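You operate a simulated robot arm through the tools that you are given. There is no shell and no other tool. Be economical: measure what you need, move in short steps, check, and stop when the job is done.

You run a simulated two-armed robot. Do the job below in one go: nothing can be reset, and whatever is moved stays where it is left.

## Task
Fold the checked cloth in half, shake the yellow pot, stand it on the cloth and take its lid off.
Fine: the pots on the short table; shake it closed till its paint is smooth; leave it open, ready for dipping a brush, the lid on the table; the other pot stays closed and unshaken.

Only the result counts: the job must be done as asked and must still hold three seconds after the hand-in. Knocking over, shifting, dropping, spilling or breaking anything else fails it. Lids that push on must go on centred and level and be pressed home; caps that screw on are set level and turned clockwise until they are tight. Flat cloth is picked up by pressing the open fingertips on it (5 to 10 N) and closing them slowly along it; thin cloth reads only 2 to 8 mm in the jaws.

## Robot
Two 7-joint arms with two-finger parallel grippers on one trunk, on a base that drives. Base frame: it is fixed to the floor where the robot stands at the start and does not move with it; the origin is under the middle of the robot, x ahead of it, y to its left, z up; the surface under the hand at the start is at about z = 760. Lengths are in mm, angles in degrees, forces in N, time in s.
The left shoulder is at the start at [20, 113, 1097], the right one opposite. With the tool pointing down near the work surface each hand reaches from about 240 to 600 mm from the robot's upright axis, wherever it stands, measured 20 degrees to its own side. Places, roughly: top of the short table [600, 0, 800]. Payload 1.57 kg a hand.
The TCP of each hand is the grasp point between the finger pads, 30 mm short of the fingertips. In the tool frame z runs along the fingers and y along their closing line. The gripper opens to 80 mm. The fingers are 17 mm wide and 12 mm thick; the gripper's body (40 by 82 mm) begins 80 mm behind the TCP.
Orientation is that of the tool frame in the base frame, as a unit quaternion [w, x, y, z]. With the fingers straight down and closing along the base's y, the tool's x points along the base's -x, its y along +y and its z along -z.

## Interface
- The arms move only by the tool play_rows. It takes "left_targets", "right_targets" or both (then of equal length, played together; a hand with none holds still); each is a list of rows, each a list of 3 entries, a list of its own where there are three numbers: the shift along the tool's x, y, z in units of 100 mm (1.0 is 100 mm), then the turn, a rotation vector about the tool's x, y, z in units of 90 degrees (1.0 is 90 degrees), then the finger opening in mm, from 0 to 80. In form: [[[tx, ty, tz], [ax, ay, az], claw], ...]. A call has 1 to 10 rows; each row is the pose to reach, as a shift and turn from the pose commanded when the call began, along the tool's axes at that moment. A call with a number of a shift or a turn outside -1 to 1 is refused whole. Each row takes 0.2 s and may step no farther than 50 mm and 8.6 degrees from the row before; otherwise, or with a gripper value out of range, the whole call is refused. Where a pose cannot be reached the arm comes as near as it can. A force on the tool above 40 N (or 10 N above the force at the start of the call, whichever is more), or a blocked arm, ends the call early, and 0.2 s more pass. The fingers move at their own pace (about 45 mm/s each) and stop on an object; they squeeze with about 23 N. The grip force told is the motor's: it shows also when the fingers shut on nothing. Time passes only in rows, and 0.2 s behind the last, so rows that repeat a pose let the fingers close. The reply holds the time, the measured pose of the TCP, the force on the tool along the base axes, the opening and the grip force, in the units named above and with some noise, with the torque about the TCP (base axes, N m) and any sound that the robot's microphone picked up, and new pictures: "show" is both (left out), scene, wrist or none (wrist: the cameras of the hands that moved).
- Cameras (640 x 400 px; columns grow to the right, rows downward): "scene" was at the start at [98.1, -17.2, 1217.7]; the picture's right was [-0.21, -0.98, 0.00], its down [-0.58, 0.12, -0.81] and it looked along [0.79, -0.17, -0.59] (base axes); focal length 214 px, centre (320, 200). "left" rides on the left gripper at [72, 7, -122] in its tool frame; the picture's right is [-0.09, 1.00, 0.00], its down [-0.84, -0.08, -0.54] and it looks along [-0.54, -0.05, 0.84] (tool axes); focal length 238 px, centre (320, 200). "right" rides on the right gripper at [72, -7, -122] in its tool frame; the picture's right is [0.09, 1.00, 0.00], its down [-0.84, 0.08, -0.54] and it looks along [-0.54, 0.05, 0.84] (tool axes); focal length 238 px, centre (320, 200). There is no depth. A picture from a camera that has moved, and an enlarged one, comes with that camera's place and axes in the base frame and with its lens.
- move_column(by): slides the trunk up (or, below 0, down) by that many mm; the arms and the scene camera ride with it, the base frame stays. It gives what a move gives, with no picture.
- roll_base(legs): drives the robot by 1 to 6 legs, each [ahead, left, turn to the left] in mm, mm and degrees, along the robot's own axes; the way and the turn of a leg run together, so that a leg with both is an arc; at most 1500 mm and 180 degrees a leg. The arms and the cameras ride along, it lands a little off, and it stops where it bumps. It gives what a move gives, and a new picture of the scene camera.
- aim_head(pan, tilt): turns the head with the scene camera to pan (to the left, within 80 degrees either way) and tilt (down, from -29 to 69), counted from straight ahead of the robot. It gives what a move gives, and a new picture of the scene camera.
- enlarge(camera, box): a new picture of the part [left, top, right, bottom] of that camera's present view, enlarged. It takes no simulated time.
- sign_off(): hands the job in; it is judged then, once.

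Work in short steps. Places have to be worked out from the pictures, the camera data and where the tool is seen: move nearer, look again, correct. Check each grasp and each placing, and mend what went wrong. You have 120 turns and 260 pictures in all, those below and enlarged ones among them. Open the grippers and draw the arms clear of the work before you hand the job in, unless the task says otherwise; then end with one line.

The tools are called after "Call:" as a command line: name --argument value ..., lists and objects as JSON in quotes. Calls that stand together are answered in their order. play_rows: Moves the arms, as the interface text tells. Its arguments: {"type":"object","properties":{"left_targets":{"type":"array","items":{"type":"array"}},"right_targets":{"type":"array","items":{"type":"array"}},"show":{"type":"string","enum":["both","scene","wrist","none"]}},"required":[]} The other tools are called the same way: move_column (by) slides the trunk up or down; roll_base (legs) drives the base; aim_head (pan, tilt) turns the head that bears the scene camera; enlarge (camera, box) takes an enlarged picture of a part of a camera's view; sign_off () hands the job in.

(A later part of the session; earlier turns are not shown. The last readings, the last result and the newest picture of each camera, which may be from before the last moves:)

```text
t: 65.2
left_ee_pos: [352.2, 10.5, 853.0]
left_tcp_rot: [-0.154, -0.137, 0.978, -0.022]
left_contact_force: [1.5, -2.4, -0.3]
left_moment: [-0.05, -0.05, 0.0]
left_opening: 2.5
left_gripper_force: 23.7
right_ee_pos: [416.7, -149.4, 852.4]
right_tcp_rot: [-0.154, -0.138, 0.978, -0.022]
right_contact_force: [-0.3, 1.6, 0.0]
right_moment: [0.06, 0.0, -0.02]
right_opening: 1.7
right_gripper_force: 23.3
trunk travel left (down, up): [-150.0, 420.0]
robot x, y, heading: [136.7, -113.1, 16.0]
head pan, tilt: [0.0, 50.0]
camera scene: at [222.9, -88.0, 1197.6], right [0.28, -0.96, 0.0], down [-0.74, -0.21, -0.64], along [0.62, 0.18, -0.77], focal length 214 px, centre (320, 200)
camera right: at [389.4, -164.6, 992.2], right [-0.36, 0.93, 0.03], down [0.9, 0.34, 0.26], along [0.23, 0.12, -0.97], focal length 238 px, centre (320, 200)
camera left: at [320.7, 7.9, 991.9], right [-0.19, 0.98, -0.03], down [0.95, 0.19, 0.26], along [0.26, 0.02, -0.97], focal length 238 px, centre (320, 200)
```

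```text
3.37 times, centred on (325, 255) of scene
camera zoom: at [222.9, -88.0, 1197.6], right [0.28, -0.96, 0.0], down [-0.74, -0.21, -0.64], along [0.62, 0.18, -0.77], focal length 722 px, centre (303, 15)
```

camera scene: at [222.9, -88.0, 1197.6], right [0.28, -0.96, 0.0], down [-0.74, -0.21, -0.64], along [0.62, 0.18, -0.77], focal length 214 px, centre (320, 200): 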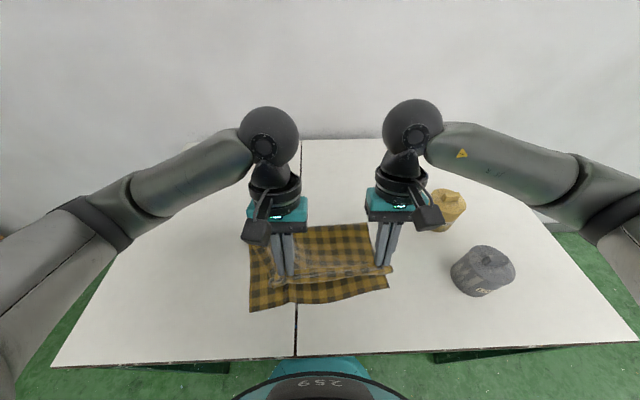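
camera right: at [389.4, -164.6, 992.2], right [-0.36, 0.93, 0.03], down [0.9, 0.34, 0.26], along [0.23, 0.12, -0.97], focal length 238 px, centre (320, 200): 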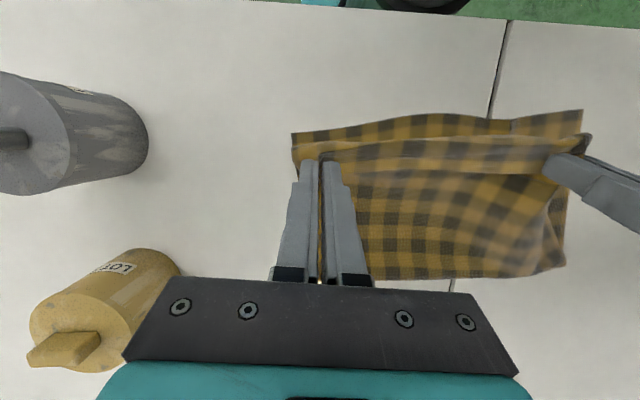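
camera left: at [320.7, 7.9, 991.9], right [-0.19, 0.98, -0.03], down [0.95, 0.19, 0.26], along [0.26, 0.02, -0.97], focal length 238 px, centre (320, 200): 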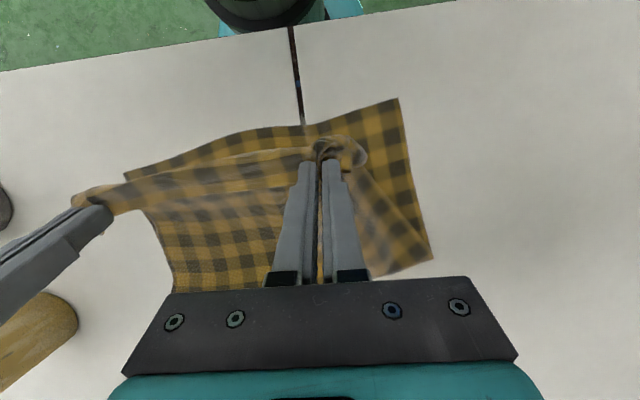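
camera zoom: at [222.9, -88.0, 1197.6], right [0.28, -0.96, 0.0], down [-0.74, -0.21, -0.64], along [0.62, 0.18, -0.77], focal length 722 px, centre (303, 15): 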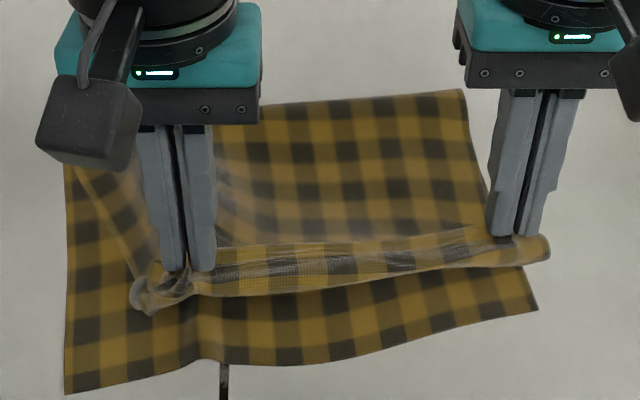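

Left holds a crumple of hem and sheet. I set the left down and release it, keeping the right, which I lay onto the near edge.

Call:
play_rows --left_targets '[[[-0.2, 0, 0.15], [0, 0, 0], 0], [[-0.35, 0, 0.35], [0, 0, 0], 0], [[-0.4, 0, 0.52], [0, 0, 0], 0], [[-0.4, 0, 0.52], [0, 0, 0], 8], [[-0.4, 0, 0.52], [0, 0, 0], 18], [[-0.4, 0, 0.52], [0, 0, 0], 30], [[-0.45, 0.02, 0.3], [0, 0, 0], 30], [[-0.55, 0.1, -0.05], [0, 0, 0], 30], [[-0.7, 0.4, -0.3], [0, 0, 0], 30]]' --right_targets '[[[0.1, 0, 0.1], [0, 0, 0], 0], [[0.1, 0, 0.25], [0, 0, 0], 0], [[0.05, -0.05, 0.42], [0, 0, 0], 0], [[0.04, -0.05, 0.52], [0, 0, 0], 0], [[0.03, -0.05, 0.57], [0, 0, 0], 0], [[0.03, -0.05, 0.57], [0, 0, 0], 0], [[0.03, -0.05, 0.57], [0, 0, 0], 0], [[0.03, -0.05, 0.57], [0, 0, 0], 0], [[0.03, -0.05, 0.57], [0, 0, 0], 0]]'

Call:
enlarge --camera "scene" --box '[230, 200, 420, 310]'

```text
t: 67.2
left_ee_pos: [412.5, 71.1, 862.3]
left_tcp_rot: [-0.155, -0.138, 0.978, -0.022]
left_contact_force: [0.9, -0.4, -0.1]
left_moment: [-0.01, 0.0, 0.03]
left_opening: 30.2
left_gripper_force: 0.0
right_ee_pos: [398.8, -159.6, 799.7]
right_tcp_rot: [-0.155, -0.137, 0.978, -0.021]
right_contact_force: [0.4, -0.7, -0.5]
right_moment: [0.01, 0.03, 0.0]
right_opening: 2.3
right_gripper_force: 23.2
trunk travel left (down, up): [-150.0, 420.0]
robot x, y, heading: [137.6, -113.2, 15.7]
head pan, tilt: [0.0, 50.0]
camera scene: at [222.9, -87.9, 1197.5], right [0.28, -0.96, 0.0], down [-0.74, -0.21, -0.64], along [0.62, 0.18, -0.77], focal length 214 px, centre (320, 200)
camera right: at [371.1, -175.0, 938.4], right [-0.36, 0.93, 0.03], down [0.9, 0.34, 0.26], along [0.23, 0.12, -0.97], focal length 238 px, centre (320, 200)
camera left: at [382.0, 68.2, 999.3], right [-0.19, 0.98, -0.03], down [0.95, 0.19, 0.26], along [0.26, 0.02, -0.97], focal length 238 px, centre (320, 200)
```

scene: 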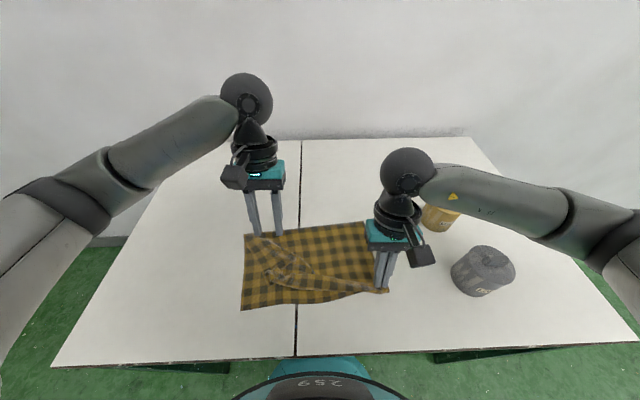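
right: 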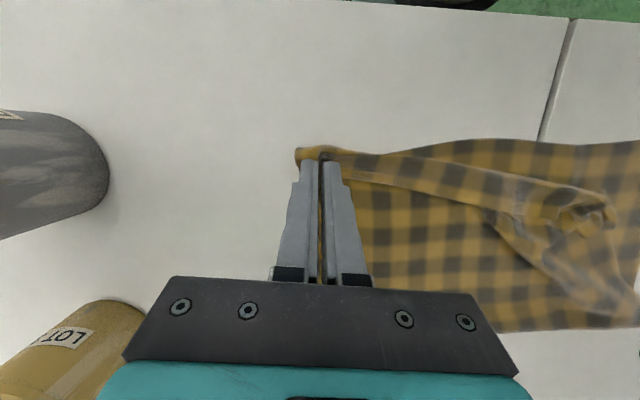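
left: 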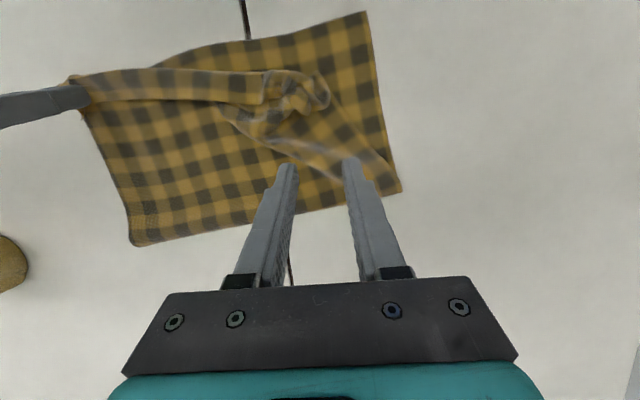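

```text
3.37 times, centred on (325, 255) of scene
camera zoom: at [222.9, -87.9, 1197.5], right [0.28, -0.96, 0.0], down [-0.74, -0.21, -0.64], along [0.62, 0.18, -0.77], focal length 722 px, centre (303, 15)
```

zoom: 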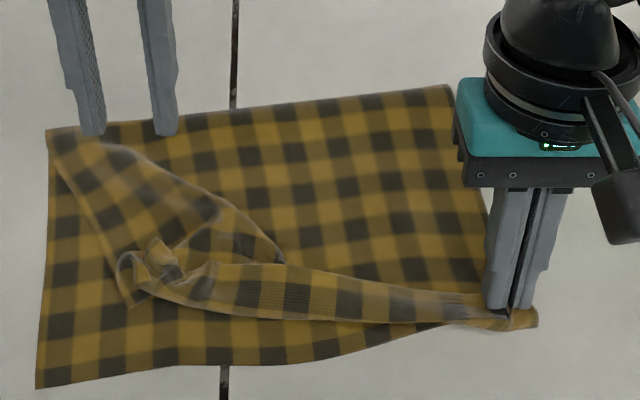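

The left corner is a lump now. I grab the lump's top with the left hand (without pressing on the lower layer) so both hands can lift the layer and let it straighten.

Call:
play_rows --left_targets '[[[0.1, -0.06, 0.25], [0, 0, 0], 44], [[0.2, -0.16, 0.5], [0, 0, 0], 44], [[0.32, -0.16, 0.7], [0, 0, 0], 44], [[0.32, -0.16, 0.785], [0, 0, 0], 44], [[0.32, -0.16, 0.785], [0, 0, 0], 34], [[0.32, -0.16, 0.785], [0, 0, 0], 24], [[0.32, -0.16, 0.785], [0, 0, 0], 14], [[0.32, -0.16, 0.785], [0, 0, 0], 5], [[0.32, -0.16, 0.785], [0, 0, 0], 0], [[0.32, -0.16, 0.785], [0, 0, 0], 0]]' --show "none"

Call:
play_rows --left_targets '[[[-0.1, 0, -0.2], [0, 0, 0], 0], [[-0.3, 0, -0.4], [0, 0, 0], 0], [[-0.5, 0, -0.6], [0, 0, 0], 0], [[-0.7, 0, -0.8], [0, 0, 0], 0]]' --right_targets '[[[-0.1, 0, -0.2], [0, 0, 0], 0], [[-0.3, 0, -0.4], [0, 0, 0], 0], [[-0.5, 0, -0.6], [0, 0, 0], 0], [[-0.7, 0, -0.8], [0, 0, 0], 0]]'

```text
t: 69.4
left_ee_pos: [367.8, 39.5, 795.6]
left_tcp_rot: [-0.155, -0.138, 0.978, -0.022]
left_contact_force: [0.3, -1.9, 1.4]
left_moment: [-0.08, 0.03, 0.02]
left_opening: 7.6
left_gripper_force: 23.0
right_ee_pos: [398.8, -159.6, 800.1]
right_tcp_rot: [-0.155, -0.137, 0.978, -0.02]
right_contact_force: [-0.2, 0.9, 0.0]
right_moment: [0.01, 0.02, -0.03]
right_opening: 2.2
right_gripper_force: 23.1
trunk travel left (down, up): [-150.0, 420.0]
robot x, y, heading: [135.2, -113.0, 16.0]
head pan, tilt: [0.0, 50.0]
```

```text
t: 70.4
left_ee_pos: [453.8, 65.3, 850.2]
left_tcp_rot: [-0.154, -0.137, 0.978, -0.022]
left_contact_force: [0.2, -1.7, 0.2]
left_moment: [-0.05, -0.06, 0.02]
left_opening: 7.4
left_gripper_force: 23.4
right_ee_pos: [485.9, -135.8, 852.9]
right_tcp_rot: [-0.155, -0.138, 0.978, -0.021]
right_contact_force: [0.9, 2.0, -0.1]
right_moment: [0.03, -0.01, -0.06]
right_opening: 2.3
right_gripper_force: 22.9
trunk travel left (down, up): [-150.0, 420.0]
robot x, y, heading: [135.6, -111.8, 16.0]
head pan, tilt: [0.0, 50.0]
camera scene: at [223.1, -88.0, 1197.5], right [0.28, -0.96, 0.0], down [-0.74, -0.21, -0.64], along [0.62, 0.18, -0.77], focal length 214 px, centre (320, 200)
camera right: at [458.6, -150.6, 992.9], right [-0.36, 0.93, 0.03], down [0.9, 0.34, 0.26], along [0.23, 0.12, -0.97], focal length 238 px, centre (320, 200)
camera left: at [422.7, 62.4, 988.4], right [-0.19, 0.98, -0.03], down [0.95, 0.19, 0.26], along [0.26, 0.02, -0.97], focal length 238 px, centre (320, 200)
```

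scene: 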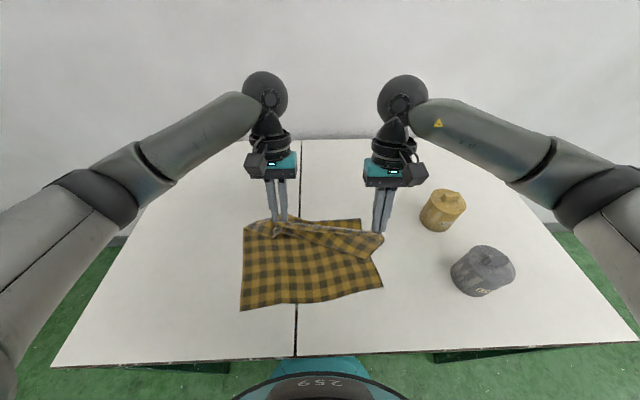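
right: 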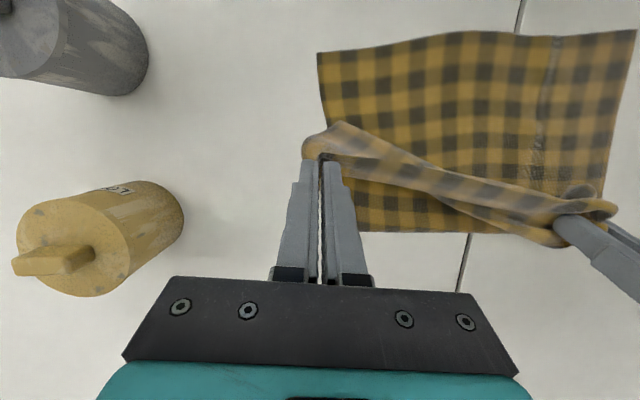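
left: 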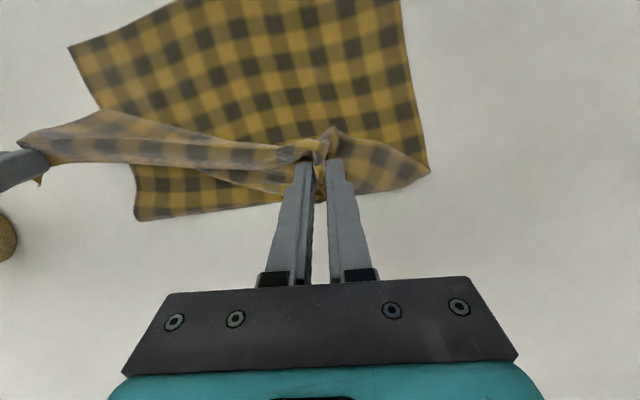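

Lower layer is flat and clean. I carry the upper layer back over to the far side to unfold it and start the fold anew with a better grip.

Call:
play_rows --left_targets '[[[-0.2, 0, -0.22], [0, -0.03, 0], 0], [[-0.4, 0, -0.44], [0, -0.06, 0], 0], [[-0.6, 0, -0.66], [0, -0.09, 0], 0], [[-0.72, 0, -0.86], [0, -0.1, 0], 0]]' --right_targets '[[[-0.2, 0, -0.22], [0, -0.03, 0], 0], [[-0.4, 0, -0.44], [0, -0.06, 0], 0], [[-0.6, 0, -0.66], [0, -0.09, 0], 0], [[-0.72, 0, -0.86], [0, -0.1, 0], 0]]' --show "none"

Call:
play_rows --left_targets '[[[-0.25, 0.05, -0.05], [0, -0.03, 0], 0], [[-0.5, 0.1, 0], [0, -0.06, 0], 0], [[-0.75, 0.15, 0.1], [0, -0.09, 0], 0], [[-0.98, 0.2, 0.3], [0, -0.1, 0], 0]]' --right_targets '[[[-0.25, -0.05, -0.05], [0, -0.03, 0], 0], [[-0.5, -0.08, 0], [0, -0.06, 0], 0], [[-0.75, -0.1, 0.1], [0, -0.09, 0], 0], [[-0.98, -0.1, 0.3], [0, -0.1, 0], 0]]'

```text
t: 71.4
left_ee_pos: [545.4, 91.0, 909.5]
left_tcp_rot: [-0.078, -0.139, 0.987, -0.011]
left_contact_force: [0.2, -1.3, 0.2]
left_moment: [-0.06, -0.03, 0.0]
left_opening: 7.5
left_gripper_force: 23.2
right_ee_pos: [577.8, -110.0, 912.3]
right_tcp_rot: [-0.076, -0.14, 0.987, -0.011]
right_contact_force: [-0.5, 2.6, -0.4]
right_moment: [0.04, -0.02, -0.07]
right_opening: 2.0
right_gripper_force: 22.7
trunk travel left (down, up): [-150.0, 420.0]
robot x, y, heading: [136.8, -112.3, 16.0]
head pan, tilt: [0.0, 50.0]
```

```text
t: 72.4
left_ee_pos: [629.8, 133.3, 864.3]
left_tcp_rot: [0.0, -0.136, 0.991, -0.005]
left_contact_force: [4.3, -19.6, 1.0]
left_moment: [-0.65, -0.17, 0.17]
left_opening: 4.4
left_gripper_force: 23.2
right_ee_pos: [668.5, -90.2, 868.6]
right_tcp_rot: [0.0, -0.142, 0.99, 0.003]
right_contact_force: [-3.9, 19.4, -1.4]
right_moment: [0.67, 0.13, -0.01]
right_opening: 4.0
right_gripper_force: 22.7
trunk travel left (down, up): [-150.0, 420.0]
robot x, y, heading: [137.5, -109.3, 16.3]
head pan, tilt: [0.0, 50.0]
camera scene: at [223.2, -88.0, 1197.5], right [0.28, -0.96, 0.0], down [-0.74, -0.21, -0.64], along [0.62, 0.18, -0.77], focal length 214 px, centre (320, 200)
camera right: at [600.9, -119.0, 991.5], right [-0.37, 0.93, 0.01], down [0.78, 0.3, 0.54], along [0.5, 0.2, -0.84], focal length 238 px, centre (320, 200)
camera left: at [557.9, 120.3, 986.9], right [-0.18, 0.98, -0.01], down [0.83, 0.16, 0.54], along [0.53, 0.09, -0.84], focal length 238 px, centre (320, 200)
```

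scene: 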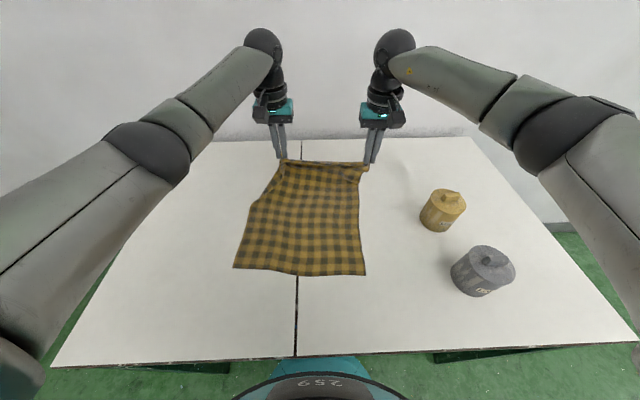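
right: 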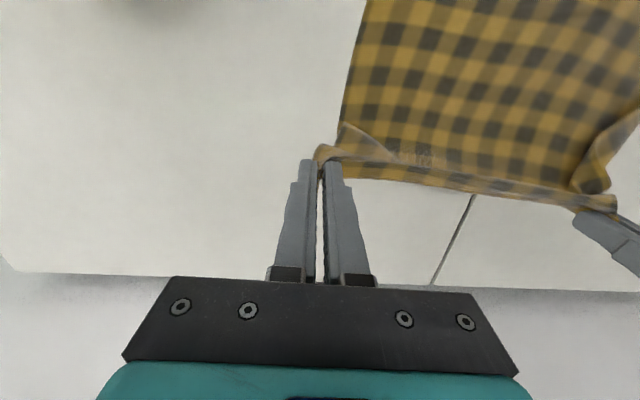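
left: 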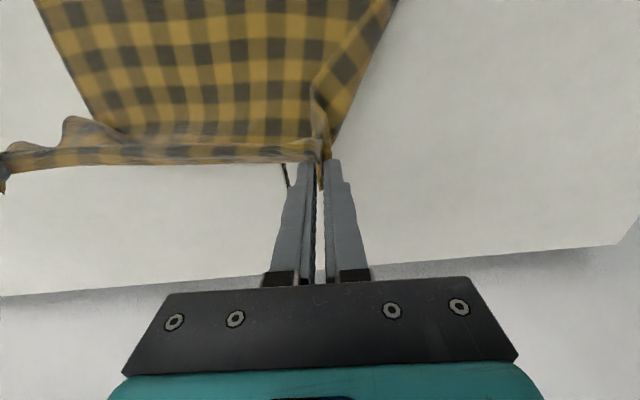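

The cloth unfolded but slid ~40 mm away and 45 mm left. I lower the far edge onto the table here and release, then will draw the cloth back toward me by its near edge.

Call:
play_rows --left_targets '[[[-0.1, -0.05, 0.3], [0, 0, 0], 0], [[-0.2, -0.05, 0.6], [0, 0, 0], 0], [[-0.2, -0.05, 0.7], [0, 0, 0], 0], [[-0.2, -0.05, 0.7], [0, 0, 0], 10], [[-0.2, -0.05, 0.7], [0, 0, 0], 25], [[-0.2, -0.05, 0.7], [0, 0, 0], 40], [[-0.2, 0.0, 0.4], [0, 0, 0], 40], [[0, 0.1, 0.0], [0, 0, 0], 40], [[0.4, 0.2, -0.2], [0, 0, 0], 40]]' --right_targets '[[[-0.1, 0.05, 0.3], [0, 0, 0], 0], [[-0.2, 0.05, 0.6], [0, 0, 0], 0], [[-0.2, 0.05, 0.73], [0, 0, 0], 0], [[-0.2, 0.05, 0.73], [0, 0, 0], 10], [[-0.2, 0.05, 0.73], [0, 0, 0], 25], [[-0.2, 0.05, 0.73], [0, 0, 0], 40], [[-0.2, 0.0, 0.4], [0, 0, 0], 40], [[0, -0.1, 0.0], [0, 0, 0], 40], [[0.4, -0.3, -0.3], [0, 0, 0], 40]]'

Call:
enlarge --camera "scene" --box '[215, 145, 405, 300]'

```text
refused: row 9 steps farther than a row can; nothing moved
```

```text
2.58 times, centred on (310, 222) of scene
camera zoom: at [223.2, -88.0, 1197.5], right [0.28, -0.96, 0.0], down [-0.74, -0.21, -0.64], along [0.62, 0.18, -0.77], focal length 554 px, centre (346, 142)
```

zoom: 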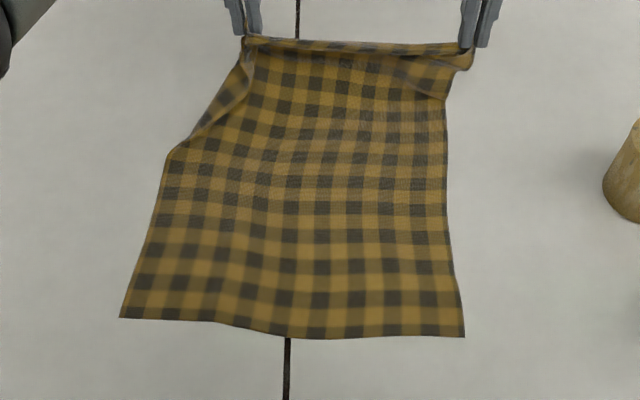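

One row stepped too far; I replay with smaller retreat steps.

Call:
play_rows --left_targets '[[[-0.1, -0.05, 0.3], [0, 0, 0], 0], [[-0.2, -0.05, 0.6], [0, 0, 0], 0], [[-0.2, -0.05, 0.7], [0, 0, 0], 0], [[-0.2, -0.05, 0.7], [0, 0, 0], 10], [[-0.2, -0.05, 0.7], [0, 0, 0], 25], [[-0.2, -0.05, 0.7], [0, 0, 0], 40], [[-0.2, 0.0, 0.4], [0, 0, 0], 40], [[0, 0.1, 0.1], [0, 0, 0], 40], [[0.3, 0.2, -0.1], [0, 0, 0], 40]]' --right_targets '[[[-0.1, 0.05, 0.3], [0, 0, 0], 0], [[-0.2, 0.05, 0.6], [0, 0, 0], 0], [[-0.2, 0.05, 0.73], [0, 0, 0], 0], [[-0.2, 0.05, 0.73], [0, 0, 0], 10], [[-0.2, 0.05, 0.73], [0, 0, 0], 25], [[-0.2, 0.05, 0.73], [0, 0, 0], 40], [[-0.2, 0.0, 0.4], [0, 0, 0], 40], [[0, -0.1, 0.1], [0, 0, 0], 40], [[0.3, -0.3, -0.1], [0, 0, 0], 40]]'

Call:
enlarge --camera "scene" --box '[215, 145, 405, 300]'

```text
t: 74.4
left_ee_pos: [593.4, 149.1, 874.2]
left_tcp_rot: [-0.001, -0.141, 0.99, 0.0]
left_contact_force: [0.1, -0.6, -0.3]
left_moment: [-0.01, 0.03, -0.01]
left_opening: 40.3
left_gripper_force: 0.0
right_ee_pos: [647.4, -129.2, 879.0]
right_tcp_rot: [0.0, -0.138, 0.99, 0.0]
right_contact_force: [-0.5, -0.3, -1.0]
right_moment: [-0.01, -0.01, 0.01]
right_opening: 40.4
right_gripper_force: 0.0
trunk travel left (down, up): [-150.0, 420.0]
robot x, y, heading: [135.6, -115.4, 16.0]
head pan, tilt: [0.0, 50.0]
camera scene: at [222.4, -87.8, 1197.6], right [0.28, -0.96, 0.0], down [-0.74, -0.21, -0.64], along [0.62, 0.18, -0.77], focal length 214 px, centre (320, 200)
camera right: at [580.6, -156.0, 1001.9], right [-0.36, 0.93, 0.0], down [0.78, 0.3, 0.54], along [0.51, 0.2, -0.84], focal length 238 px, centre (320, 200)
camera left: at [522.2, 134.4, 996.4], right [-0.19, 0.98, 0.0], down [0.83, 0.16, 0.54], along [0.53, 0.1, -0.84], focal length 238 px, centre (320, 200)
```

scene: 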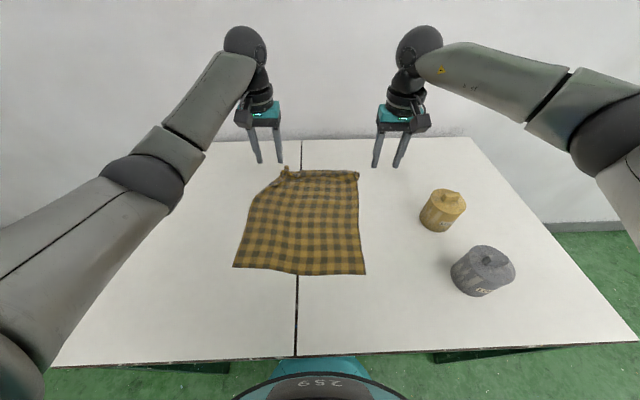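
right: 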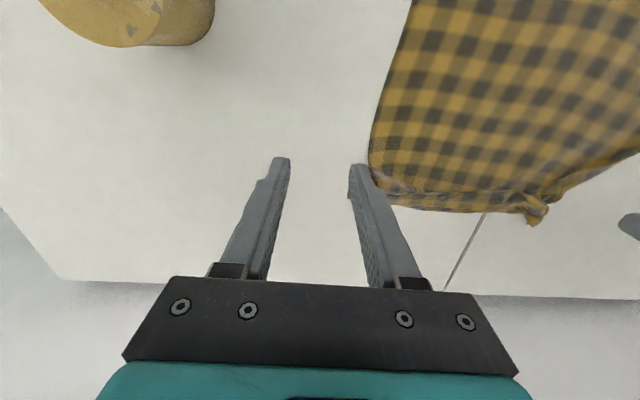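
left: 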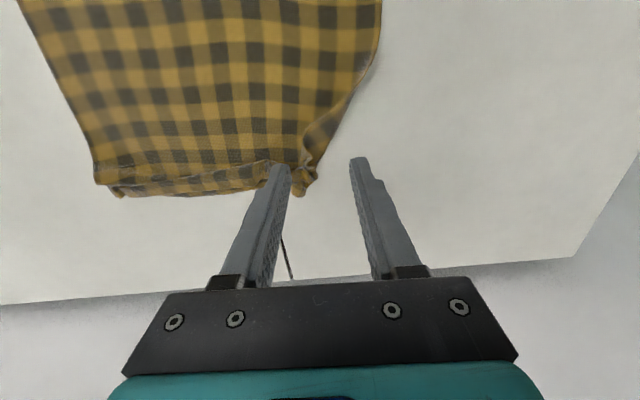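

```text
2.58 times, centred on (310, 222) of scene
camera zoom: at [222.4, -87.8, 1197.6], right [0.28, -0.96, 0.0], down [-0.74, -0.21, -0.64], along [0.62, 0.18, -0.77], focal length 554 px, centre (346, 142)
```

zoom: 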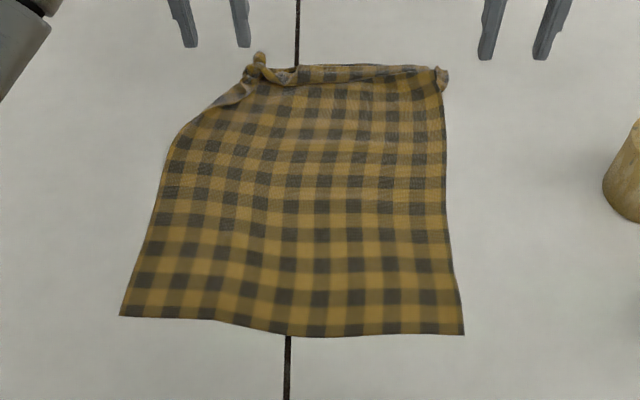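

The far hem is crumpled and stands up a bit; the near edge is clean. I shift my base left 43 mm and turn 4° to face the cloth squarely before straightening it.

Call:
roll_base --legs '[[0, 43, -4]]'

Call:
enlarge --camera "scene" --box '[230, 145, 420, 300]'

```text
t: 75.3
left_ee_pos: [600.7, 156.4, 872.8]
left_tcp_rot: [0.0, -0.105, 0.994, 0.0]
left_contact_force: [0.0, 0.4, 0.1]
left_moment: [-0.02, 0.01, -0.02]
left_opening: 40.3
left_gripper_force: 0.1
right_ee_pos: [636.5, -124.0, 879.1]
right_tcp_rot: [0.0, -0.105, 0.994, -0.001]
right_contact_force: [-0.8, -0.2, 0.2]
right_moment: [-0.04, 0.0, 0.02]
right_opening: 39.9
right_gripper_force: 0.0
trunk travel left (down, up): [-150.0, 420.0]
robot x, y, heading: [127.4, -70.0, 12.1]
head pan, tilt: [0.0, 50.0]
camera scene: at [214.1, -52.3, 1197.6], right [0.21, -0.98, 0.0], down [-0.75, -0.16, -0.64], along [0.63, 0.13, -0.77], focal length 214 px, centre (320, 200)
```

scene: 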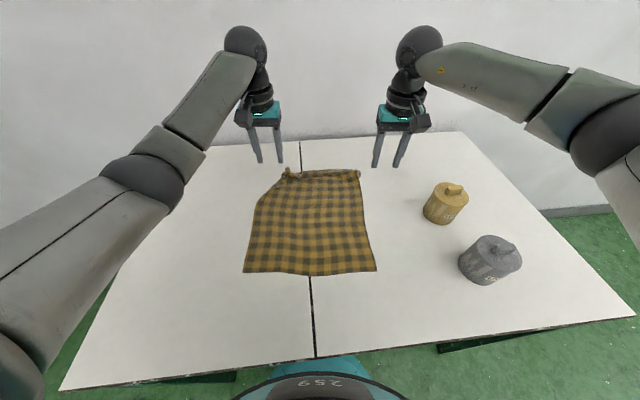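

```text
2.58 times, centred on (325, 222) of scene
camera zoom: at [214.1, -52.3, 1197.6], right [0.21, -0.98, 0.0], down [-0.75, -0.16, -0.64], along [0.63, 0.13, -0.77], focal length 554 px, centre (307, 142)
```

zoom: 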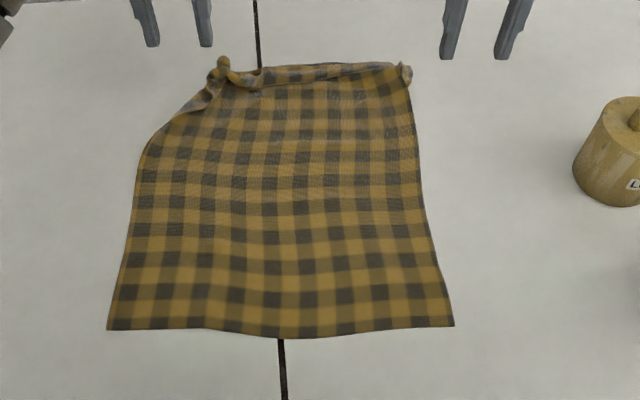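

Cloth is now square to me (near corners at (260,160), (263,-118)). The far hem is turned under; dragging the cloth toward me should roll it out. I bring both hands to the near edge.

Call:
play_rows --left_targets '[[[0.25, 0, 0], [0, 0.025, 0], 30], [[0.5, 0, 0], [0, 0.05, 0], 30], [[0.75, 0, 0], [0, 0.075, 0], 30], [[1, 0.02, 0], [0, 0.1, 0], 30]]' --right_targets '[[[0.25, 0.1, 0], [0, 0.025, 0], 30], [[0.5, 0.2, 0], [0, 0.05, 0], 30], [[0.75, 0.3, 0], [0, 0.075, 0], 30], [[1, 0.4, 0], [0, 0.1, 0], 30]]' --show "none"

Call:
play_rows --left_targets '[[[0.25, 0, 0.05], [0, 0.025, 0], 30], [[0.5, 0, 0.1], [0, 0.05, 0], 30], [[0.75, 0, 0.2], [0, 0.075, 0], 30], [[0.98, 0, 0.4], [0, 0.1, 0], 30]]' --right_targets '[[[0.2, 0.1, 0.05], [0, 0.025, 0], 30], [[0.4, 0.2, 0.1], [0, 0.05, 0], 30], [[0.6, 0.3, 0.2], [0, 0.075, 0], 30], [[0.8, 0.36, 0.4], [0, 0.1, 0], 30]]'

```text
t: 76.3
left_ee_pos: [502.0, 138.7, 873.8]
left_tcp_rot: [-0.078, -0.105, 0.991, -0.007]
left_contact_force: [0.8, 0.4, 0.2]
left_moment: [-0.02, -0.03, 0.0]
left_opening: 29.7
left_gripper_force: 0.0
right_ee_pos: [528.1, -106.0, 879.2]
right_tcp_rot: [-0.078, -0.105, 0.991, -0.008]
right_contact_force: [0.1, -0.5, -0.2]
right_moment: [0.01, -0.03, 0.0]
right_opening: 30.0
right_gripper_force: 0.0
trunk travel left (down, up): [-150.0, 420.0]
robot x, y, heading: [125.4, -71.8, 12.0]
head pan, tilt: [0.0, 50.0]
```

```text
t: 77.3
left_ee_pos: [401.3, 115.8, 849.6]
left_tcp_rot: [-0.155, -0.104, 0.982, -0.016]
left_contact_force: [0.2, 0.0, 0.4]
left_moment: [-0.01, 0.0, 0.02]
left_opening: 30.1
left_gripper_force: 0.1
right_ee_pos: [439.1, -89.0, 851.4]
right_tcp_rot: [-0.155, -0.103, 0.982, -0.016]
right_contact_force: [0.3, -0.8, 1.0]
right_moment: [0.03, -0.02, 0.0]
right_opening: 30.0
right_gripper_force: 0.0
trunk travel left (down, up): [-150.0, 420.0]
robot x, y, heading: [129.7, -71.3, 12.2]
head pan, tilt: [0.0, 50.0]
camera scene: at [214.0, -52.6, 1197.6], right [0.21, -0.98, 0.0], down [-0.75, -0.16, -0.64], along [0.63, 0.13, -0.77], focal length 214 px, centre (320, 200)
camera right: at [410.2, -101.1, 990.6], right [-0.29, 0.96, 0.03], down [0.93, 0.28, 0.26], along [0.24, 0.1, -0.97], focal length 238 px, centre (320, 200)
camera left: at [370.5, 116.1, 988.4], right [-0.12, 0.99, -0.03], down [0.96, 0.13, 0.26], along [0.26, 0.0, -0.97], focal length 238 px, centre (320, 200)
```

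scene: 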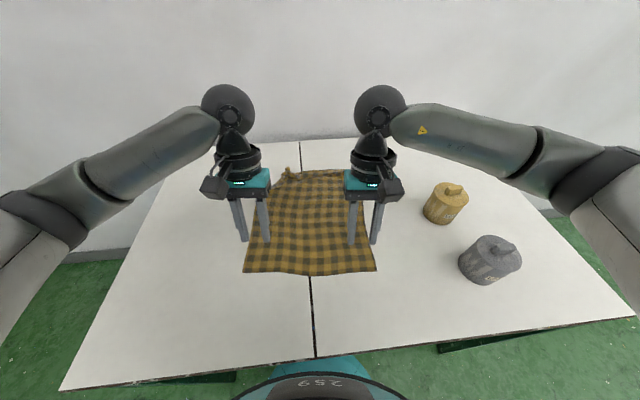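
right: 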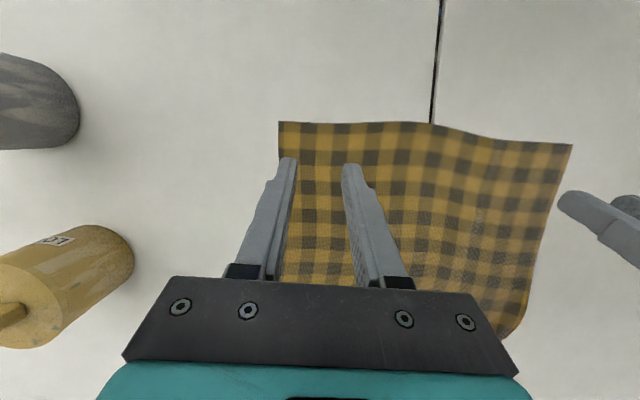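
left: 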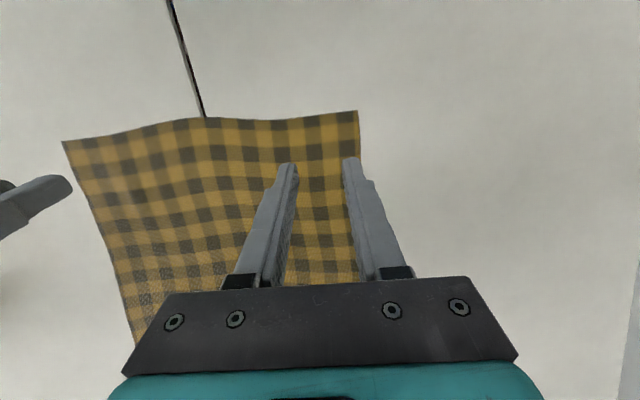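

Hands near the edge; I move to 12 mm inside it and descend almost to contact.

Call:
play_rows --left_targets '[[[0.03, 0, 0.3], [0, 0, 0], 30], [[0.074, 0, 0.58], [0, 0, 0], 30], [[0.068, 0, 0.61], [0, 0, 0], 30]]' --right_targets '[[[0.0, 0, 0.3], [0, 0, 0], 30], [[0.017, 0, 0.58], [0, 0, 0], 30], [[0.01, 0, 0.62], [0, 0, 0], 30]]' --show "none"

```text
t: 78.1
left_ee_pos: [377.6, 110.7, 794.1]
left_tcp_rot: [-0.156, -0.104, 0.982, -0.016]
left_contact_force: [-0.3, 0.0, 0.5]
left_moment: [0.03, 0.0, -0.02]
left_opening: 29.7
left_gripper_force: 0.0
right_ee_pos: [419.6, -92.4, 791.5]
right_tcp_rot: [-0.156, -0.104, 0.982, -0.016]
right_contact_force: [-0.1, -0.5, 1.2]
right_moment: [0.0, 0.01, 0.0]
right_opening: 29.9
right_gripper_force: 0.0
trunk travel left (down, up): [-150.0, 420.0]
robot x, y, heading: [129.5, -71.7, 11.7]
head pan, tilt: [0.0, 50.0]
```

Call:
play_rows --left_targets '[[[-0.008, 0, 0.025], [0, 0, 0], 30], [[-0.012, 0, 0.038], [0, 0, 0], 30]]' --right_targets '[[[-0.003, 0, 0.01], [0, 0, 0], 30], [[-0.005, 0, 0.016], [0, 0, 0], 30]]' --show "none"

```text
t: 78.7
left_ee_pos: [376.6, 111.1, 791.4]
left_tcp_rot: [-0.154, -0.103, 0.983, -0.016]
left_contact_force: [-2.1, 2.1, 27.8]
left_moment: [0.18, 0.11, 0.02]
left_opening: 30.1
left_gripper_force: 0.1
right_ee_pos: [418.5, -92.8, 791.9]
right_tcp_rot: [-0.154, -0.103, 0.983, -0.015]
right_contact_force: [1.3, 0.3, 8.4]
right_moment: [-0.04, 0.01, 0.03]
right_opening: 29.9
right_gripper_force: 0.1
trunk travel left (down, up): [-150.0, 420.0]
robot x, y, heading: [124.8, -66.5, 12.2]
head pan, tilt: [0.0, 50.0]
```

Right 8 N is fine, left 28 N is too much; I back the left off 1.2 mm and close both slowly.

Call:
play_rows --left_targets '[[[0, 0, -0.013], [0, 0, 0], 27], [[0, 0, -0.013], [0, 0, 0], 24], [[0, 0, -0.013], [0, 0, 0], 21], [[0, 0, -0.013], [0, 0, 0], 18], [[0, 0, -0.013], [0, 0, 0], 15], [[0, 0, -0.013], [0, 0, 0], 12], [[0, 0, -0.013], [0, 0, 0], 9], [[0, 0, -0.013], [0, 0, 0], 6], [[0, 0, -0.013], [0, 0, 0], 3], [[0, 0, -0.013], [0, 0, 0], 0]]' --right_targets '[[[0, 0, 0], [0, 0, 0], 27], [[0, 0, 0], [0, 0, 0], 24], [[0, 0, 0], [0, 0, 0], 21], [[0, 0, 0], [0, 0, 0], 18], [[0, 0, 0], [0, 0, 0], 15], [[0, 0, 0], [0, 0, 0], 12], [[0, 0, 0], [0, 0, 0], 9], [[0, 0, 0], [0, 0, 0], 6], [[0, 0, 0], [0, 0, 0], 3], [[0, 0, 0], [0, 0, 0], 0]]' --show "none"

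```text
t: 80.9
left_ee_pos: [377.8, 110.5, 791.8]
left_tcp_rot: [-0.153, -0.104, 0.983, -0.018]
left_contact_force: [1.6, -7.4, 31.0]
left_moment: [-0.2, -0.03, 0.07]
left_opening: 3.4
left_gripper_force: 19.0
right_ee_pos: [418.9, -90.2, 792.1]
right_tcp_rot: [-0.155, -0.104, 0.982, -0.015]
right_contact_force: [-2.8, 12.7, 21.2]
right_moment: [0.36, 0.06, -0.09]
right_opening: 2.7
right_gripper_force: 18.0
trunk travel left (down, up): [-150.0, 420.0]
robot x, y, heading: [127.5, -73.7, 12.1]
head pan, tilt: [0.0, 50.0]
```

Both gripped. I lift 5 mm and pull the cloth 70 mm toward me.

Call:
play_rows --left_targets '[[[0.015, -0.03, -0.048], [0, 0, 0], 0], [[0.14, -0.05, 0], [0, 0, 0], 0], [[0.28, -0.05, 0.04], [0, 0, 0], 0], [[0.42, -0.05, 0.085], [0, 0, 0], 0], [[0.55, -0.05, 0.127], [0, 0, 0], 0], [[0.68, -0.05, 0.169], [0, 0, 0], 0]]' --right_targets '[[[0.015, 0.03, -0.048], [0, 0, 0], 0], [[0.14, 0.05, 0], [0, 0, 0], 0], [[0.28, 0.05, 0.04], [0, 0, 0], 0], [[0.42, 0.05, 0.085], [0, 0, 0], 0], [[0.55, 0.05, 0.127], [0, 0, 0], 0], [[0.68, 0.05, 0.169], [0, 0, 0], 0]]' --show "scene"

Call:
enlarge --camera "scene" --box '[230, 160, 420, 320]'

```text
t: 82.3
left_ee_pos: [309.8, 89.7, 794.8]
left_tcp_rot: [-0.156, -0.104, 0.982, -0.016]
left_contact_force: [-0.7, -2.2, -0.3]
left_moment: [-0.01, -0.04, 0.03]
left_opening: 2.0
left_gripper_force: 23.2
right_ee_pos: [348.7, -102.8, 795.7]
right_tcp_rot: [-0.156, -0.103, 0.982, -0.016]
right_contact_force: [-0.1, 1.4, -0.3]
right_moment: [0.03, -0.01, 0.01]
right_opening: 1.9
right_gripper_force: 23.1
trunk travel left (down, up): [-150.0, 420.0]
robot x, y, heading: [127.6, -72.4, 12.1]
head pan, tilt: [0.0, 50.0]
camera scene: at [214.1, -52.6, 1197.6], right [0.21, -0.98, 0.0], down [-0.75, -0.16, -0.64], along [0.63, 0.13, -0.77], focal length 214 px, centre (320, 200)
```

scene: 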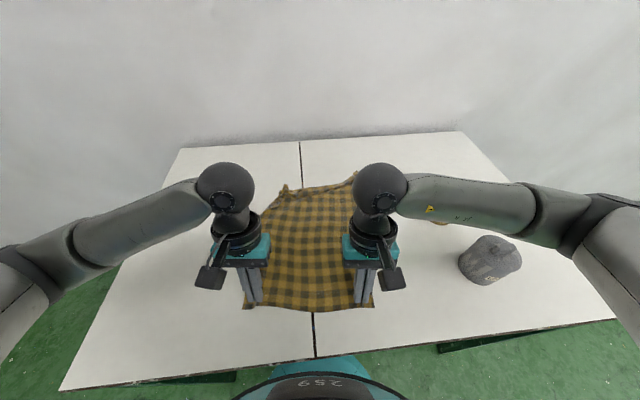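

```text
2.50 times, centred on (325, 240) of scene
camera zoom: at [214.1, -52.6, 1197.6], right [0.21, -0.98, 0.0], down [-0.75, -0.16, -0.64], along [0.63, 0.13, -0.77], focal length 536 px, centre (308, 100)
```

zoom: 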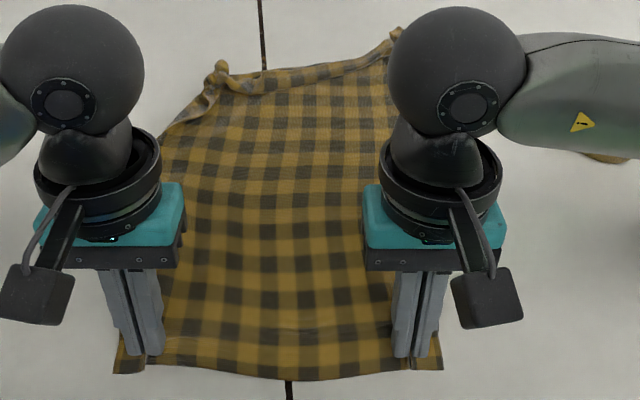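

Near corners are held cleanly. I'll lift the whole cloth off the table so gravity straightens the crumpled far hem, then lay it flat again in reach.

Call:
play_rows --left_targets '[[[-0.02, 0, -0.31], [0, -0.03, 0], 0], [[-0.06, 0, -0.62], [0, -0.06, 0], 0], [[-0.118, 0, -0.932], [0, -0.1, 0], 0]]' --right_targets '[[[-0.02, 0, -0.31], [0, -0.03, 0], 0], [[-0.06, 0, -0.62], [0, -0.06, 0], 0], [[-0.118, 0, -0.932], [0, -0.1, 0], 0]]' --show "none"

Call:
play_rows --left_targets '[[[-0.15, 0, -0.31], [0, -0.03, 0], 0], [[-0.3, 0, -0.62], [0, -0.06, 0], 0], [[-0.46, 0, -0.934], [0, -0.1, 0], 0]]' --right_targets '[[[-0.15, 0, -0.31], [0, -0.03, 0], 0], [[-0.3, 0, -0.62], [0, -0.06, 0], 0], [[-0.46, 0, -0.934], [0, -0.1, 0], 0]]' --show "none"

Call:
play_rows --left_targets '[[[-0.25, 0, -0.24], [0, 0, 0], 0], [[-0.5, 0, -0.48], [0, 0, 0], 0], [[-0.7, 0, -0.72], [0, 0, 0], 0], [[-0.9, 0, -0.95], [0, 0, 0], 0]]' --right_targets '[[[-0.25, 0, -0.24], [0, 0, 0], 0], [[-0.5, 0, -0.48], [0, 0, 0], 0], [[-0.7, 0, -0.72], [0, 0, 0], 0], [[-0.9, 0, -0.95], [0, 0, 0], 0]]' --show "none"

Call:
move_column --by 140

Call:
aim_head --pan 0 --tilt 55

```text
t: 83.1
left_ee_pos: [348.3, 100.1, 880.2]
left_tcp_rot: [-0.078, -0.105, 0.991, -0.008]
left_contact_force: [0.3, -1.2, 0.4]
left_moment: [-0.06, 0.0, 0.02]
left_opening: 1.9
left_gripper_force: 23.2
right_ee_pos: [389.5, -93.6, 881.2]
right_tcp_rot: [-0.078, -0.104, 0.991, -0.008]
right_contact_force: [0.1, 1.1, -1.1]
right_moment: [0.03, -0.03, 0.02]
right_opening: 2.0
right_gripper_force: 23.1
trunk travel left (down, up): [-150.0, 420.0]
robot x, y, heading: [128.3, -71.5, 12.4]
head pan, tilt: [0.0, 50.0]
```

```text
t: 83.9
left_ee_pos: [407.2, 111.5, 965.9]
left_tcp_rot: [0.001, -0.105, 0.994, 0.0]
left_contact_force: [0.3, -0.9, 0.2]
left_moment: [0.01, 0.0, 0.0]
left_opening: 2.1
left_gripper_force: 23.3
right_ee_pos: [449.7, -81.6, 965.3]
right_tcp_rot: [0.0, -0.104, 0.995, 0.0]
right_contact_force: [-1.2, -0.2, -0.8]
right_moment: [0.02, 0.0, 0.0]
right_opening: 1.9
right_gripper_force: 23.0
trunk travel left (down, up): [-150.0, 420.0]
robot x, y, heading: [131.0, -68.2, 11.8]
head pan, tilt: [0.0, 50.0]
```

```text
t: 84.9
left_ee_pos: [495.0, 130.7, 1060.2]
left_tcp_rot: [0.001, -0.105, 0.995, 0.0]
left_contact_force: [0.1, -0.7, -0.6]
left_moment: [-0.02, -0.01, 0.01]
left_opening: 2.1
left_gripper_force: 22.7
right_ee_pos: [536.5, -61.2, 1061.5]
right_tcp_rot: [0.0, -0.106, 0.994, 0.001]
right_contact_force: [-0.7, 1.6, 0.0]
right_moment: [0.0, 0.04, 0.02]
right_opening: 1.7
right_gripper_force: 23.0
trunk travel left (down, up): [-150.0, 420.0]
robot x, y, heading: [128.6, -73.1, 11.9]
head pan, tilt: [0.0, 50.0]
```

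```text
t: 86.6
left_ee_pos: [494.4, 130.6, 1200.7]
left_tcp_rot: [0.0, -0.106, 0.994, -0.001]
left_contact_force: [0.6, -0.8, 0.4]
left_moment: [-0.01, 0.0, -0.01]
left_opening: 2.2
left_gripper_force: 23.6
right_ee_pos: [535.9, -62.1, 1201.6]
right_tcp_rot: [0.0, -0.104, 0.995, 0.0]
right_contact_force: [-1.1, 1.1, -0.2]
right_moment: [0.01, 0.0, 0.01]
right_opening: 1.7
right_gripper_force: 23.4
trunk travel left (down, up): [-290.0, 280.0]
robot x, y, heading: [127.7, -73.2, 11.9]
head pan, tilt: [0.0, 50.0]
```

```text
t: 87.2
left_ee_pos: [496.3, 131.3, 1201.4]
left_tcp_rot: [-0.001, -0.106, 0.994, 0.0]
left_contact_force: [0.7, -1.1, 0.1]
left_moment: [-0.02, 0.0, -0.03]
left_opening: 2.2
left_gripper_force: 22.6
right_ee_pos: [536.4, -62.3, 1201.2]
right_tcp_rot: [-0.001, -0.105, 0.994, 0.0]
right_contact_force: [-0.2, 0.7, 0.8]
right_moment: [0.01, 0.02, 0.03]
right_opening: 2.1
right_gripper_force: 22.9
trunk travel left (down, up): [-290.0, 280.0]
robot x, y, heading: [126.1, -74.0, 12.0]
head pan, tilt: [0.0, 55.0]
camera scene: at [209.3, -53.6, 1331.1], right [0.21, -0.98, 0.0], down [-0.8, -0.17, -0.57], along [0.56, 0.12, -0.82], focal length 214 px, centre (320, 200)
```

scene: 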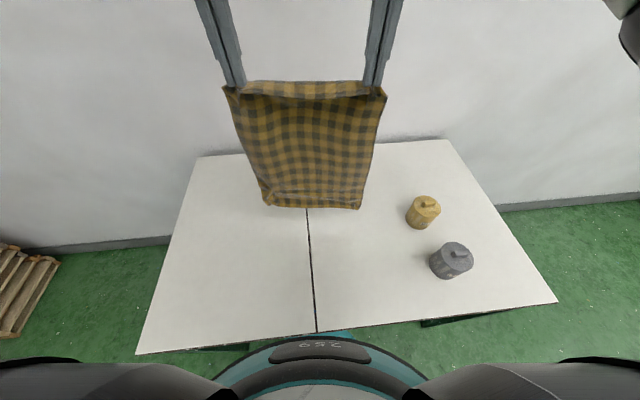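

The cloth hangs neatly. I zoom in on its lower hem.

Call:
enlarge --camera "scene" --box '[210, 70, 410, 220]'

```text
2.67 times, centred on (310, 145) of scene
camera zoom: at [209.3, -53.6, 1331.1], right [0.21, -0.98, 0.0], down [-0.8, -0.17, -0.57], along [0.56, 0.12, -0.82], focal length 572 px, centre (347, 347)
```

zoom: 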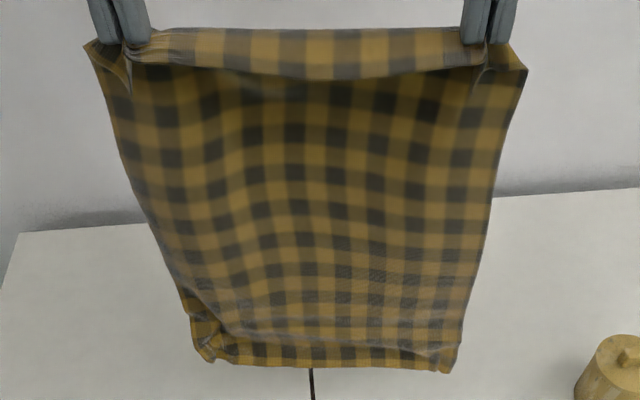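

The hem is nearly straight with only the left corner tucked. I brush the hanging hem along the table toward me to roll it out, then lift it again.

Call:
play_rows --left_targets '[[[-0.2, 0, 0.4], [0, 0, 0], 0], [[-0.2, 0, 0.8], [0, 0, 0], 0], [[0, 0, 1.0], [0, 0, 0], 0], [[0.3, 0, 1.0], [0, 0, 0], 0], [[0.6, 0, 1.0], [0, 0, 0], 0], [[0.9, 0, 1.0], [0, 0, 0], 0], [[1.0, 0, 0.7], [0, 0, 0], 0], [[1.0, 0, 0.3], [0, 0, 0], 0], [[1.0, 0, 0], [0, 0, 0], 0]]' --right_targets '[[[-0.2, 0, 0.4], [0, 0, 0], 0], [[-0.2, 0, 0.8], [0, 0, 0], 0], [[0, 0, 1.0], [0, 0, 0], 0], [[0.3, 0, 1.0], [0, 0, 0], 0], [[0.6, 0, 1.0], [0, 0, 0], 0], [[0.9, 0, 1.0], [0, 0, 0], 0], [[1.0, 0, 0.7], [0, 0, 0], 0], [[1.0, 0, 0.3], [0, 0, 0], 0], [[1.0, 0, 0], [0, 0, 0], 0]]' --show "scene"

Call:
enlarge --camera "scene" --box '[210, 100, 410, 280]'

```text
t: 89.2
left_ee_pos: [395.0, 110.2, 1200.6]
left_tcp_rot: [0.0, -0.105, 0.994, 0.0]
left_contact_force: [0.8, -1.0, 1.2]
left_moment: [-0.03, 0.0, -0.01]
left_opening: 2.0
left_gripper_force: 22.8
right_ee_pos: [438.0, -82.7, 1202.4]
right_tcp_rot: [0.001, -0.105, 0.994, -0.001]
right_contact_force: [-0.8, 1.1, 0.1]
right_moment: [0.02, 0.0, 0.04]
right_opening: 1.9
right_gripper_force: 22.3
trunk travel left (down, up): [-290.0, 280.0]
robot x, y, heading: [126.0, -72.0, 12.3]
head pan, tilt: [0.0, 55.0]
camera scene: at [208.9, -53.7, 1331.1], right [0.21, -0.98, 0.0], down [-0.8, -0.17, -0.57], along [0.56, 0.12, -0.82], focal length 214 px, centre (320, 200)
```

scene: 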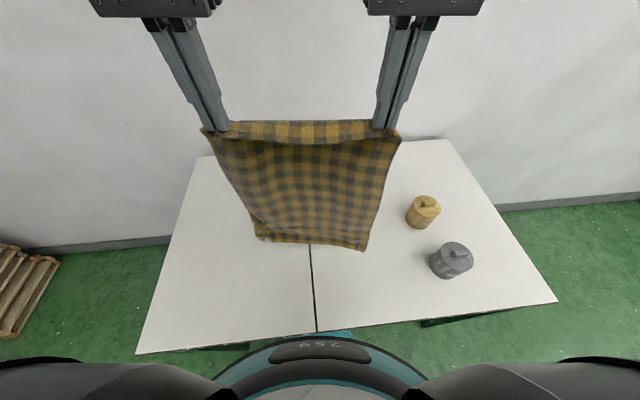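

```text
2.22 times, centred on (310, 190) of scene
camera zoom: at [208.9, -53.7, 1331.1], right [0.21, -0.98, 0.0], down [-0.8, -0.17, -0.57], along [0.56, 0.12, -0.82], focal length 477 px, centre (342, 222)
```

zoom: 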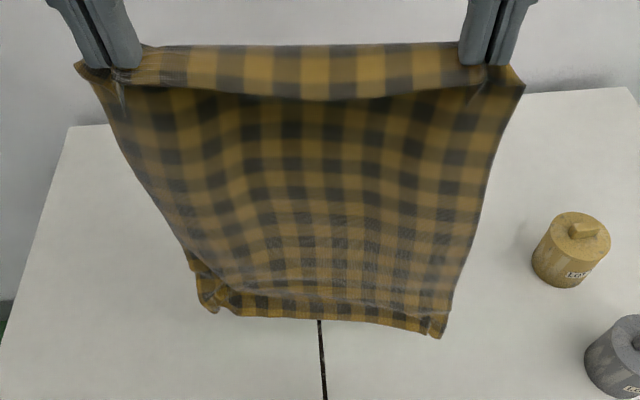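

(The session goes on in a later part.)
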